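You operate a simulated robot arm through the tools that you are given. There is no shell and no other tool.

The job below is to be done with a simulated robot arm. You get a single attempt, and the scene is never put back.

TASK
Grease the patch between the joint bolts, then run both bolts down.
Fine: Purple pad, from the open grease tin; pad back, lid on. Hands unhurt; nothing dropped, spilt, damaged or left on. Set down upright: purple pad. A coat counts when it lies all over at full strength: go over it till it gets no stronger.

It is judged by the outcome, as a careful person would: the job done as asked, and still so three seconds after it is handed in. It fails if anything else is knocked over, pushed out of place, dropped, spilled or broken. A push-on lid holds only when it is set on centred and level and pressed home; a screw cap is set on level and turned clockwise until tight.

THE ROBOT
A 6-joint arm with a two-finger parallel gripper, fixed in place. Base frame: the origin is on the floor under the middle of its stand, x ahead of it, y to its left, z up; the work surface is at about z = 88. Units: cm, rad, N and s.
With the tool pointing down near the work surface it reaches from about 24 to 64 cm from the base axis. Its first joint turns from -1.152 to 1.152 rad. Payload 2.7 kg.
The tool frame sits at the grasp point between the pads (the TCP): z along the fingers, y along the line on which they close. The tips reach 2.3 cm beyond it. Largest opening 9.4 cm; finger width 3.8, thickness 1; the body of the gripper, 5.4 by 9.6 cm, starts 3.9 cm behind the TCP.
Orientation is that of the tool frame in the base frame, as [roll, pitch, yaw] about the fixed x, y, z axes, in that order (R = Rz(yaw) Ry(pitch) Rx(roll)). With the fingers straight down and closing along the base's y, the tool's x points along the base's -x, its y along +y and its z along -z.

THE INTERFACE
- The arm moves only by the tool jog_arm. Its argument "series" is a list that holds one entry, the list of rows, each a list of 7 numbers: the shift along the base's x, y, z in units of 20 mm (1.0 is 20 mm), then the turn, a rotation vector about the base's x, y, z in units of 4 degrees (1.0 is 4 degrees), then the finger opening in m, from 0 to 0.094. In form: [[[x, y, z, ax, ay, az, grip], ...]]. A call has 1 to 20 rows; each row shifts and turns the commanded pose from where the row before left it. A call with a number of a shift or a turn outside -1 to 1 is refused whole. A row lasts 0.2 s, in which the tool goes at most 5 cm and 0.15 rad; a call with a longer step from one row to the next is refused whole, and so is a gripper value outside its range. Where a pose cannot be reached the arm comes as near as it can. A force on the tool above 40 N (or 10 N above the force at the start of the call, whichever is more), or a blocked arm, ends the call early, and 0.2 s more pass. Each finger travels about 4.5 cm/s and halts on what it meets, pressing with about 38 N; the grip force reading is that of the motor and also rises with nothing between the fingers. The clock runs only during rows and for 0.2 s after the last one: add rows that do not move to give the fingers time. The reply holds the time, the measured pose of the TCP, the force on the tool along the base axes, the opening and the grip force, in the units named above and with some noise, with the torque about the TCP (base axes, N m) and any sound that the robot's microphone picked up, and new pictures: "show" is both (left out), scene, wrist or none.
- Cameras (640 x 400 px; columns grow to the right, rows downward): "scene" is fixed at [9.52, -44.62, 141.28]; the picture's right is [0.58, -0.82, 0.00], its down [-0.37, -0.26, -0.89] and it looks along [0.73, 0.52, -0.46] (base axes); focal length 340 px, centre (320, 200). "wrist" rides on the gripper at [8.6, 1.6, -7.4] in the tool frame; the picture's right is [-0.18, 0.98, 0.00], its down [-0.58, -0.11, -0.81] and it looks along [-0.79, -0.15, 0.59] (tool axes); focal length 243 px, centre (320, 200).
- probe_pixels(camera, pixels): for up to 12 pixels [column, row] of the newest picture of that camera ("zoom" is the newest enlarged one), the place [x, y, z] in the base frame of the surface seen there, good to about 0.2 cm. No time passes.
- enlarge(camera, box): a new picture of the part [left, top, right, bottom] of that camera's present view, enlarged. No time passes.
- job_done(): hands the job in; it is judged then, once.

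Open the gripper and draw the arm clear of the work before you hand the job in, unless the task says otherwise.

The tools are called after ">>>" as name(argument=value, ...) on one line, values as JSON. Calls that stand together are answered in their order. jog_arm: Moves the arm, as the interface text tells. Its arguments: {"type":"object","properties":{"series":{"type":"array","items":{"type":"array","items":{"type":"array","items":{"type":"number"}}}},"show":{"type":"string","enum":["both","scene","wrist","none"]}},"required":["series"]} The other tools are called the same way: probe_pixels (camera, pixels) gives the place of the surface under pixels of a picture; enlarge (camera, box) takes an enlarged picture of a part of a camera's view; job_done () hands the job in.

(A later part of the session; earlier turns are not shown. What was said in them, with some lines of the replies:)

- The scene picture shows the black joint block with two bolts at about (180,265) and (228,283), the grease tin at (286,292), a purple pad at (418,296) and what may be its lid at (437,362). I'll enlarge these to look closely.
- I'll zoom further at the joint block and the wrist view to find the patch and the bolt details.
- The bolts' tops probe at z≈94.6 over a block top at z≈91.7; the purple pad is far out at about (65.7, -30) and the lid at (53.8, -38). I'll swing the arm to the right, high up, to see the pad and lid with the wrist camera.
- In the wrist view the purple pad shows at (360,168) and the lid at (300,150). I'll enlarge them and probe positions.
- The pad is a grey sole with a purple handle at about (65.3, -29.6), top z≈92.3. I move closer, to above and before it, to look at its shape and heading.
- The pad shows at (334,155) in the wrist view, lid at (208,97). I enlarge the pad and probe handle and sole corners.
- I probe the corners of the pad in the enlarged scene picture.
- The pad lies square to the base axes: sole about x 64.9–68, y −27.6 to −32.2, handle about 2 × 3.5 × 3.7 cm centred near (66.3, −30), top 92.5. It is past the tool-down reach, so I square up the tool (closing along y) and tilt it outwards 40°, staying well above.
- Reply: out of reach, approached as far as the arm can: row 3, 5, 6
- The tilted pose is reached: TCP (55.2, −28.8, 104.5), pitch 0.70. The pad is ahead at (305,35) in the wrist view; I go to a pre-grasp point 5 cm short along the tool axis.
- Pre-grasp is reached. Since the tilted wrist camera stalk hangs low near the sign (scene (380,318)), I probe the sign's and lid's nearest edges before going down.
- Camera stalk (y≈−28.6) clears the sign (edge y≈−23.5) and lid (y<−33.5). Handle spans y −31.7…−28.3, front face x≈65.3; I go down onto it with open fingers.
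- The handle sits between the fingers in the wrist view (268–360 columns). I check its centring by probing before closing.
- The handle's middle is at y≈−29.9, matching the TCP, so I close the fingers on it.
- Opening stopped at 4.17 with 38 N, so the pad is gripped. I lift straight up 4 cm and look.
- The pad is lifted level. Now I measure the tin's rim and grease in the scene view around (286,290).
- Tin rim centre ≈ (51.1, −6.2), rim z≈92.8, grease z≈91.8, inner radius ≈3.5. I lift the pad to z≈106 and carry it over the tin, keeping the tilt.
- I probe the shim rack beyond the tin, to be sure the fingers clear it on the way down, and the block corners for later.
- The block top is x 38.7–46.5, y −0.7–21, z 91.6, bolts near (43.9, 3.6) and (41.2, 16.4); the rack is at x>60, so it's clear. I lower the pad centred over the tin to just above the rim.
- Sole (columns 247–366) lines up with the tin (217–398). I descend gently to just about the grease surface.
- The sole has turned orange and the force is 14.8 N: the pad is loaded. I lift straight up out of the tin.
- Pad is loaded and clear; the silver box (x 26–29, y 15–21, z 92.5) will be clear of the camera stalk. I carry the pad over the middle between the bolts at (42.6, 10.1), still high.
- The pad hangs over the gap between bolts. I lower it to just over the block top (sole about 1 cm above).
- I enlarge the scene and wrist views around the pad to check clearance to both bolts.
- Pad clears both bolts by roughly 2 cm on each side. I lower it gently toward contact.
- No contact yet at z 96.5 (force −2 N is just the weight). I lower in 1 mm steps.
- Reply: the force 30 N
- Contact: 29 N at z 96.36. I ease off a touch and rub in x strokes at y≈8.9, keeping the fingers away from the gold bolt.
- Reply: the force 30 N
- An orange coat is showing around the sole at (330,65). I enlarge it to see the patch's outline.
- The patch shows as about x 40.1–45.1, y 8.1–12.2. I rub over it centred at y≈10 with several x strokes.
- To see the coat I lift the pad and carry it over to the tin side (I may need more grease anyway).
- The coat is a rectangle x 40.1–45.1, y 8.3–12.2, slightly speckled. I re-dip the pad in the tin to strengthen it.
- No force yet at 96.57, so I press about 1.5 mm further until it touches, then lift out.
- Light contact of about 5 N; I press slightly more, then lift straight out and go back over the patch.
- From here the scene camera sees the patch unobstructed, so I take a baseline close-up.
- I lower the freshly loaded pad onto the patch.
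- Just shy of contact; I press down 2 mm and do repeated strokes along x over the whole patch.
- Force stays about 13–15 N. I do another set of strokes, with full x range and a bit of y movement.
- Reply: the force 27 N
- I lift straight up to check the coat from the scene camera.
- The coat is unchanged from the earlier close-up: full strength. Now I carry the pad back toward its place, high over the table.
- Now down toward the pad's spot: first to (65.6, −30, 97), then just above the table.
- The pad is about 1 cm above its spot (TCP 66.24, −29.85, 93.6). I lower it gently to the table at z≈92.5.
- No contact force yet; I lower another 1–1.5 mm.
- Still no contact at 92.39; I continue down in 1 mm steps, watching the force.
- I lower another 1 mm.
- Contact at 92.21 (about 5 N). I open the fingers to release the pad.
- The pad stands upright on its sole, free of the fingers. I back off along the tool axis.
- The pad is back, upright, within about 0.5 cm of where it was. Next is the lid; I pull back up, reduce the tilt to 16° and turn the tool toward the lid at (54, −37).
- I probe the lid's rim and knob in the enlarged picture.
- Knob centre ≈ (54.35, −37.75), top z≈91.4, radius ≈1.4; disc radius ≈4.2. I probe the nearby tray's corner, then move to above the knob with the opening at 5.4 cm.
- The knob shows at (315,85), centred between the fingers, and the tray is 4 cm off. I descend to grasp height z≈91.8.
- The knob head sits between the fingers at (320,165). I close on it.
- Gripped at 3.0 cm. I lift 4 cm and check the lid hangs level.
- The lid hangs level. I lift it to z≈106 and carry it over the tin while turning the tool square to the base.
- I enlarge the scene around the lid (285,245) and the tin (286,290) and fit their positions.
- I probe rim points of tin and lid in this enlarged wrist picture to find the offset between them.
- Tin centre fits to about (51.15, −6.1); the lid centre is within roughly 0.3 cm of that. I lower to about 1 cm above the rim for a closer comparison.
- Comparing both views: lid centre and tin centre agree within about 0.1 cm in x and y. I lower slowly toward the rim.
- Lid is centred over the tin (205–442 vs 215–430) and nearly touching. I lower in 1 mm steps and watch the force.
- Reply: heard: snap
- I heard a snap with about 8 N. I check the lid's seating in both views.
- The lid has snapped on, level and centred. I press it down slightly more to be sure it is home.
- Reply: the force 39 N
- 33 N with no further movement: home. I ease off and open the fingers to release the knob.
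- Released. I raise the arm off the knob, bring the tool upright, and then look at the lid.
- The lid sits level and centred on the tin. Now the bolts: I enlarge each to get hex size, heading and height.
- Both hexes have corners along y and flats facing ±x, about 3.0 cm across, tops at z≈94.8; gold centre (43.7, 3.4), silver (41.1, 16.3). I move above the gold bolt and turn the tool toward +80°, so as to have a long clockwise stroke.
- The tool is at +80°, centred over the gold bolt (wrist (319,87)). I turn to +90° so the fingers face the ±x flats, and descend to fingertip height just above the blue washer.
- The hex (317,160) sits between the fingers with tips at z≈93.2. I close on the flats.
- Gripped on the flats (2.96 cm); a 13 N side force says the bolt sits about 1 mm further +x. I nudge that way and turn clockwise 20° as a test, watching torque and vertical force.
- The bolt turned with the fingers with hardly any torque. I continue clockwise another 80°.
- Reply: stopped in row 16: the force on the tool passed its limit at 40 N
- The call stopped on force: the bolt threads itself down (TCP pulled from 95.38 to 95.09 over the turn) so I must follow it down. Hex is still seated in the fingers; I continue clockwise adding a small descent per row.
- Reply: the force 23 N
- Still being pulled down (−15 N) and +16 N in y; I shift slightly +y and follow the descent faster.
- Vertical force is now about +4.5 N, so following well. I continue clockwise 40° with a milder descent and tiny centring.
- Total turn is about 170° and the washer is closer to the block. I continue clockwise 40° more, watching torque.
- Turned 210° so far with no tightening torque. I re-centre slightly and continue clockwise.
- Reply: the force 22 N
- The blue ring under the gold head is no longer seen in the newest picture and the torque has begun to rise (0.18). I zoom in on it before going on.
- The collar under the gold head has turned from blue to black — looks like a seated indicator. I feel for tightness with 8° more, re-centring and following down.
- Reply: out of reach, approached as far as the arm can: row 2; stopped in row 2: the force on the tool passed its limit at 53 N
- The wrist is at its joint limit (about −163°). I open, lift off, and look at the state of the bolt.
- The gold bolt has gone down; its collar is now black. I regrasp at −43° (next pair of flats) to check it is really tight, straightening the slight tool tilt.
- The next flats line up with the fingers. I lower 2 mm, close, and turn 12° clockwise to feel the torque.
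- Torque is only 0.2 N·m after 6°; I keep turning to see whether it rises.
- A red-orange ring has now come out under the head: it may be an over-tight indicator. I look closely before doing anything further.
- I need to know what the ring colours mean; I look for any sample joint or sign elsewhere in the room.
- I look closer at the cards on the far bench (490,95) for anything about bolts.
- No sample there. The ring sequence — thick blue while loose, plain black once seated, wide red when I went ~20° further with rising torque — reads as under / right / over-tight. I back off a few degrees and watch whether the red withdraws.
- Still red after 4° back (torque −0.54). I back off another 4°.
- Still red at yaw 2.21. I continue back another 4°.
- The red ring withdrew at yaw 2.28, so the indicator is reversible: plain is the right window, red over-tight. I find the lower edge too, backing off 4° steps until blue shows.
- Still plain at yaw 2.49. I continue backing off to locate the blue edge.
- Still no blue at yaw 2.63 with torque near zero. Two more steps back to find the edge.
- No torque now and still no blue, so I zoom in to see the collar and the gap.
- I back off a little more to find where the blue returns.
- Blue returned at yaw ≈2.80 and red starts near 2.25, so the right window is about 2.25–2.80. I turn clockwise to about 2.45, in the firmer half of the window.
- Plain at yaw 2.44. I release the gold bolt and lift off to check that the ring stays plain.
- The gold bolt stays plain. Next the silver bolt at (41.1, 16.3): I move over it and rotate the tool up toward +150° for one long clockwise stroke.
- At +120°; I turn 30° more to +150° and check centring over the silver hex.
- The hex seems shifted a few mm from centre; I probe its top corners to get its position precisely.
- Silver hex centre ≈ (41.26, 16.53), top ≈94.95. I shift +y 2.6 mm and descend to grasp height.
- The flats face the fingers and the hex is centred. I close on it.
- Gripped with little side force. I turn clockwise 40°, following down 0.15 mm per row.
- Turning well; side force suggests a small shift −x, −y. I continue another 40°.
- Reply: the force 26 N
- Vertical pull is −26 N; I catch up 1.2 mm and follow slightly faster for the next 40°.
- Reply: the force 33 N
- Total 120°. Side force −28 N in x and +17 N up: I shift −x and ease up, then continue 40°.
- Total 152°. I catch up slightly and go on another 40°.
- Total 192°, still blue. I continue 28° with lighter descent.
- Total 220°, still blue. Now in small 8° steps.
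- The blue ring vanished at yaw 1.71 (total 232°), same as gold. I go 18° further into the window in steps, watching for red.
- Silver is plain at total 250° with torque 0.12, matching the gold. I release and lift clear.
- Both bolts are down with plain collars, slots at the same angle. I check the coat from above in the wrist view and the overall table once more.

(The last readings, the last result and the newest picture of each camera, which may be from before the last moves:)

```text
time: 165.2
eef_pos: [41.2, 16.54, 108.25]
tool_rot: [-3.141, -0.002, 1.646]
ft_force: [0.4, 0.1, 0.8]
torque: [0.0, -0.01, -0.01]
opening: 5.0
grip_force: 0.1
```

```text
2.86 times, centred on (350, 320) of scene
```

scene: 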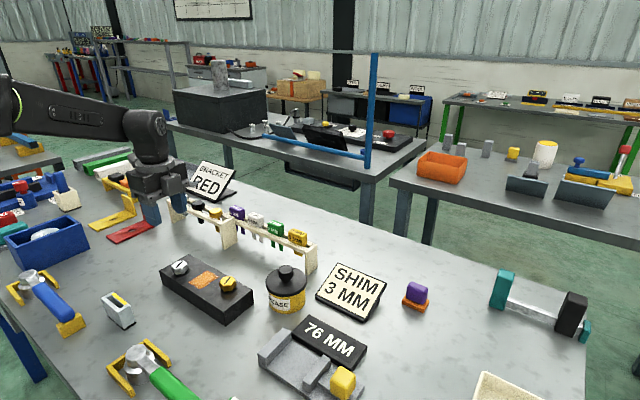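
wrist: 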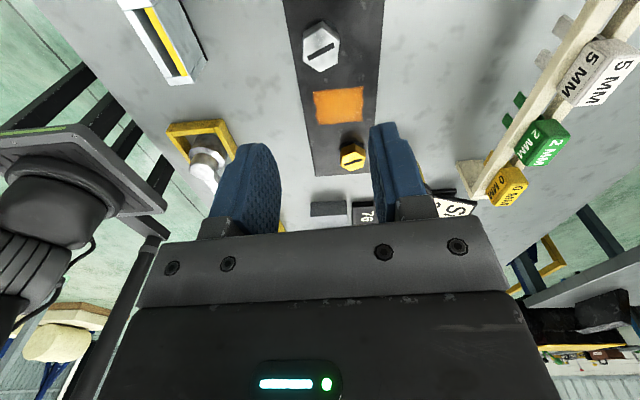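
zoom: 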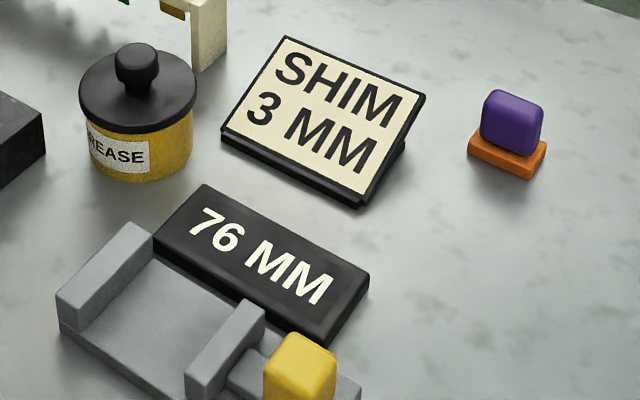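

Everything is in place: coat full, lid on, pad upright at its spot, both bolts plain. I open the gripper fully and draw the arm up and back, clear of the work.

>>> jog_arm(series=[[[-0.3, -0.8, 0.9, 0, 0, 0.5, 0.07], [-0.3, -0.8, 0.9, 0, 0, 1, 0.094], [-0.3, -0.8, 0.9, 0, 0, 1, 0.094], [-0.3, -0.8, 0.9, 0, 0, 1, 0.094], [-0.3, -0.8, 0.9, 0, 0, 1, 0.094], [-0.3, -0.8, 0.9, 0, 0, 1, 0.094], [0, 0, 0, 0, 0, 1, 0.094], [0, 0, 0, 0, 0, 0, 0.094], [0, 0, 0, 0, 0, 0, 0.094]]])

>>> enlarge(camera="scene", box=[150, 240, 450, 330])

```text
time: 167.2
eef_pos: [37.49, 7.01, 119.06]
tool_rot: [3.141, -0.006, 2.099]
ft_force: [0.5, 0.4, -0.3]
torque: [0.01, 0.0, 0.01]
opening: 9.44
grip_force: 0.1
```

scene: 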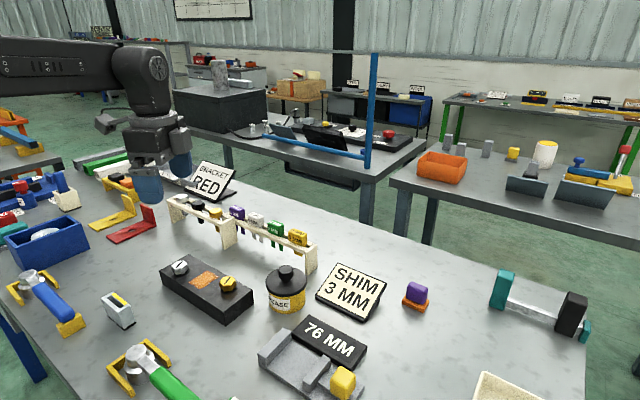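
wrist: 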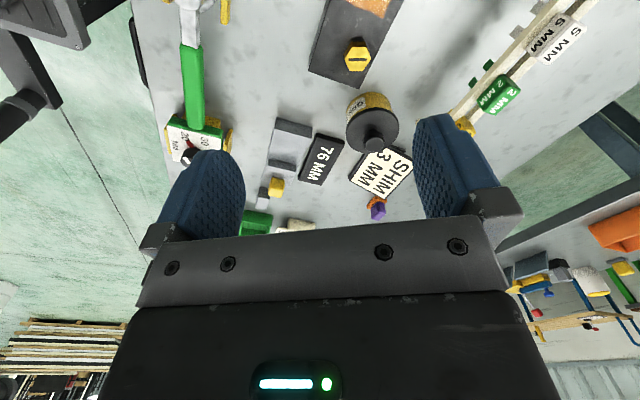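

```text
2.13 times, centred on (300, 285) of scene
```

zoom: 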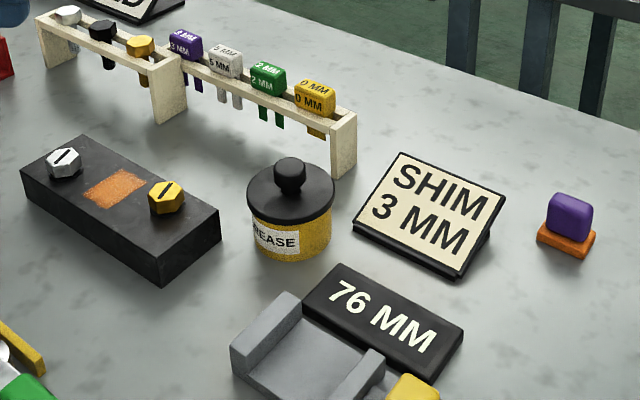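

Before handing in, I notice a dial by the green-handled wrench at wrist (195,140); I zoom in to see whether it matters to the bolts.

>>> enlarge(camera="wrist", box=[140, 80, 260, 170])

>>> enlarge(camera="scene", box=[100, 330, 220, 400])

>>> enlarge(camera="scene", box=[0, 260, 140, 340])

```text
4.44 times, centred on (200, 125) of wrist
```

zoom: 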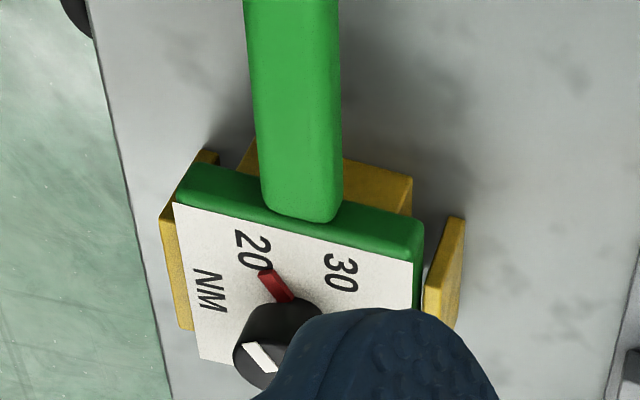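

```text
5.33 times, centred on (160, 365) of scene
```

zoom: 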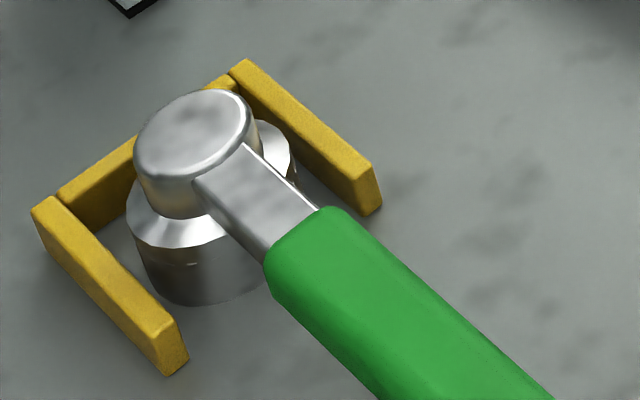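

```text
4.57 times, centred on (70, 300) of scene
```

zoom: 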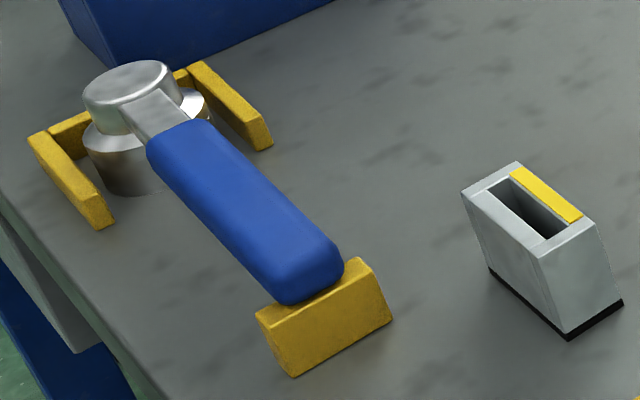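

The green tool is a torque wrench, with a dial marked 20/30 NM. The job gives no torque value, and both bolt collars read plain: not blue (loose), not red (over-tight). The coat is full, the lid is on, the pad is upright at its place, the gripper is open and the arm is clear, so I hand the job in.

>>> job_done()

```text
The job is handed in.
```

I greased the patch between the bolts and ran both bolts down. The lid is back on the grease tin and the pad is back in its place. The job is handed in; I don't have the result yet.

- **Grease:** I loaded the purple pad twice from the tin. The coat covers the whole patch, and a second round of rubbing made it no stronger.
- **Pad:** It is upright, about 0.5 cm from where it started.
- **Lid:** It snapped on level and centred, and did not move when I pressed it again.
- **Bolts:** I turned each about 250° clockwise. Both collars now show plain black, with no blue and no red.

**Doubt about the bolts:**
- **Collar colours:** Nothing in the room explains them. I took blue as loose, black as right and red as over-tight.
- **Gold bolt overrun:** I turned it about 10–20° too far and its collar went red. I backed it off until blue showed, then ran it down again to black. If going red at all counts as damage, that bolt would fail.
- **Torque:** I turned the bolts with the gripper only. The torque wrench on the bench was not used, as the task gave no torque value.
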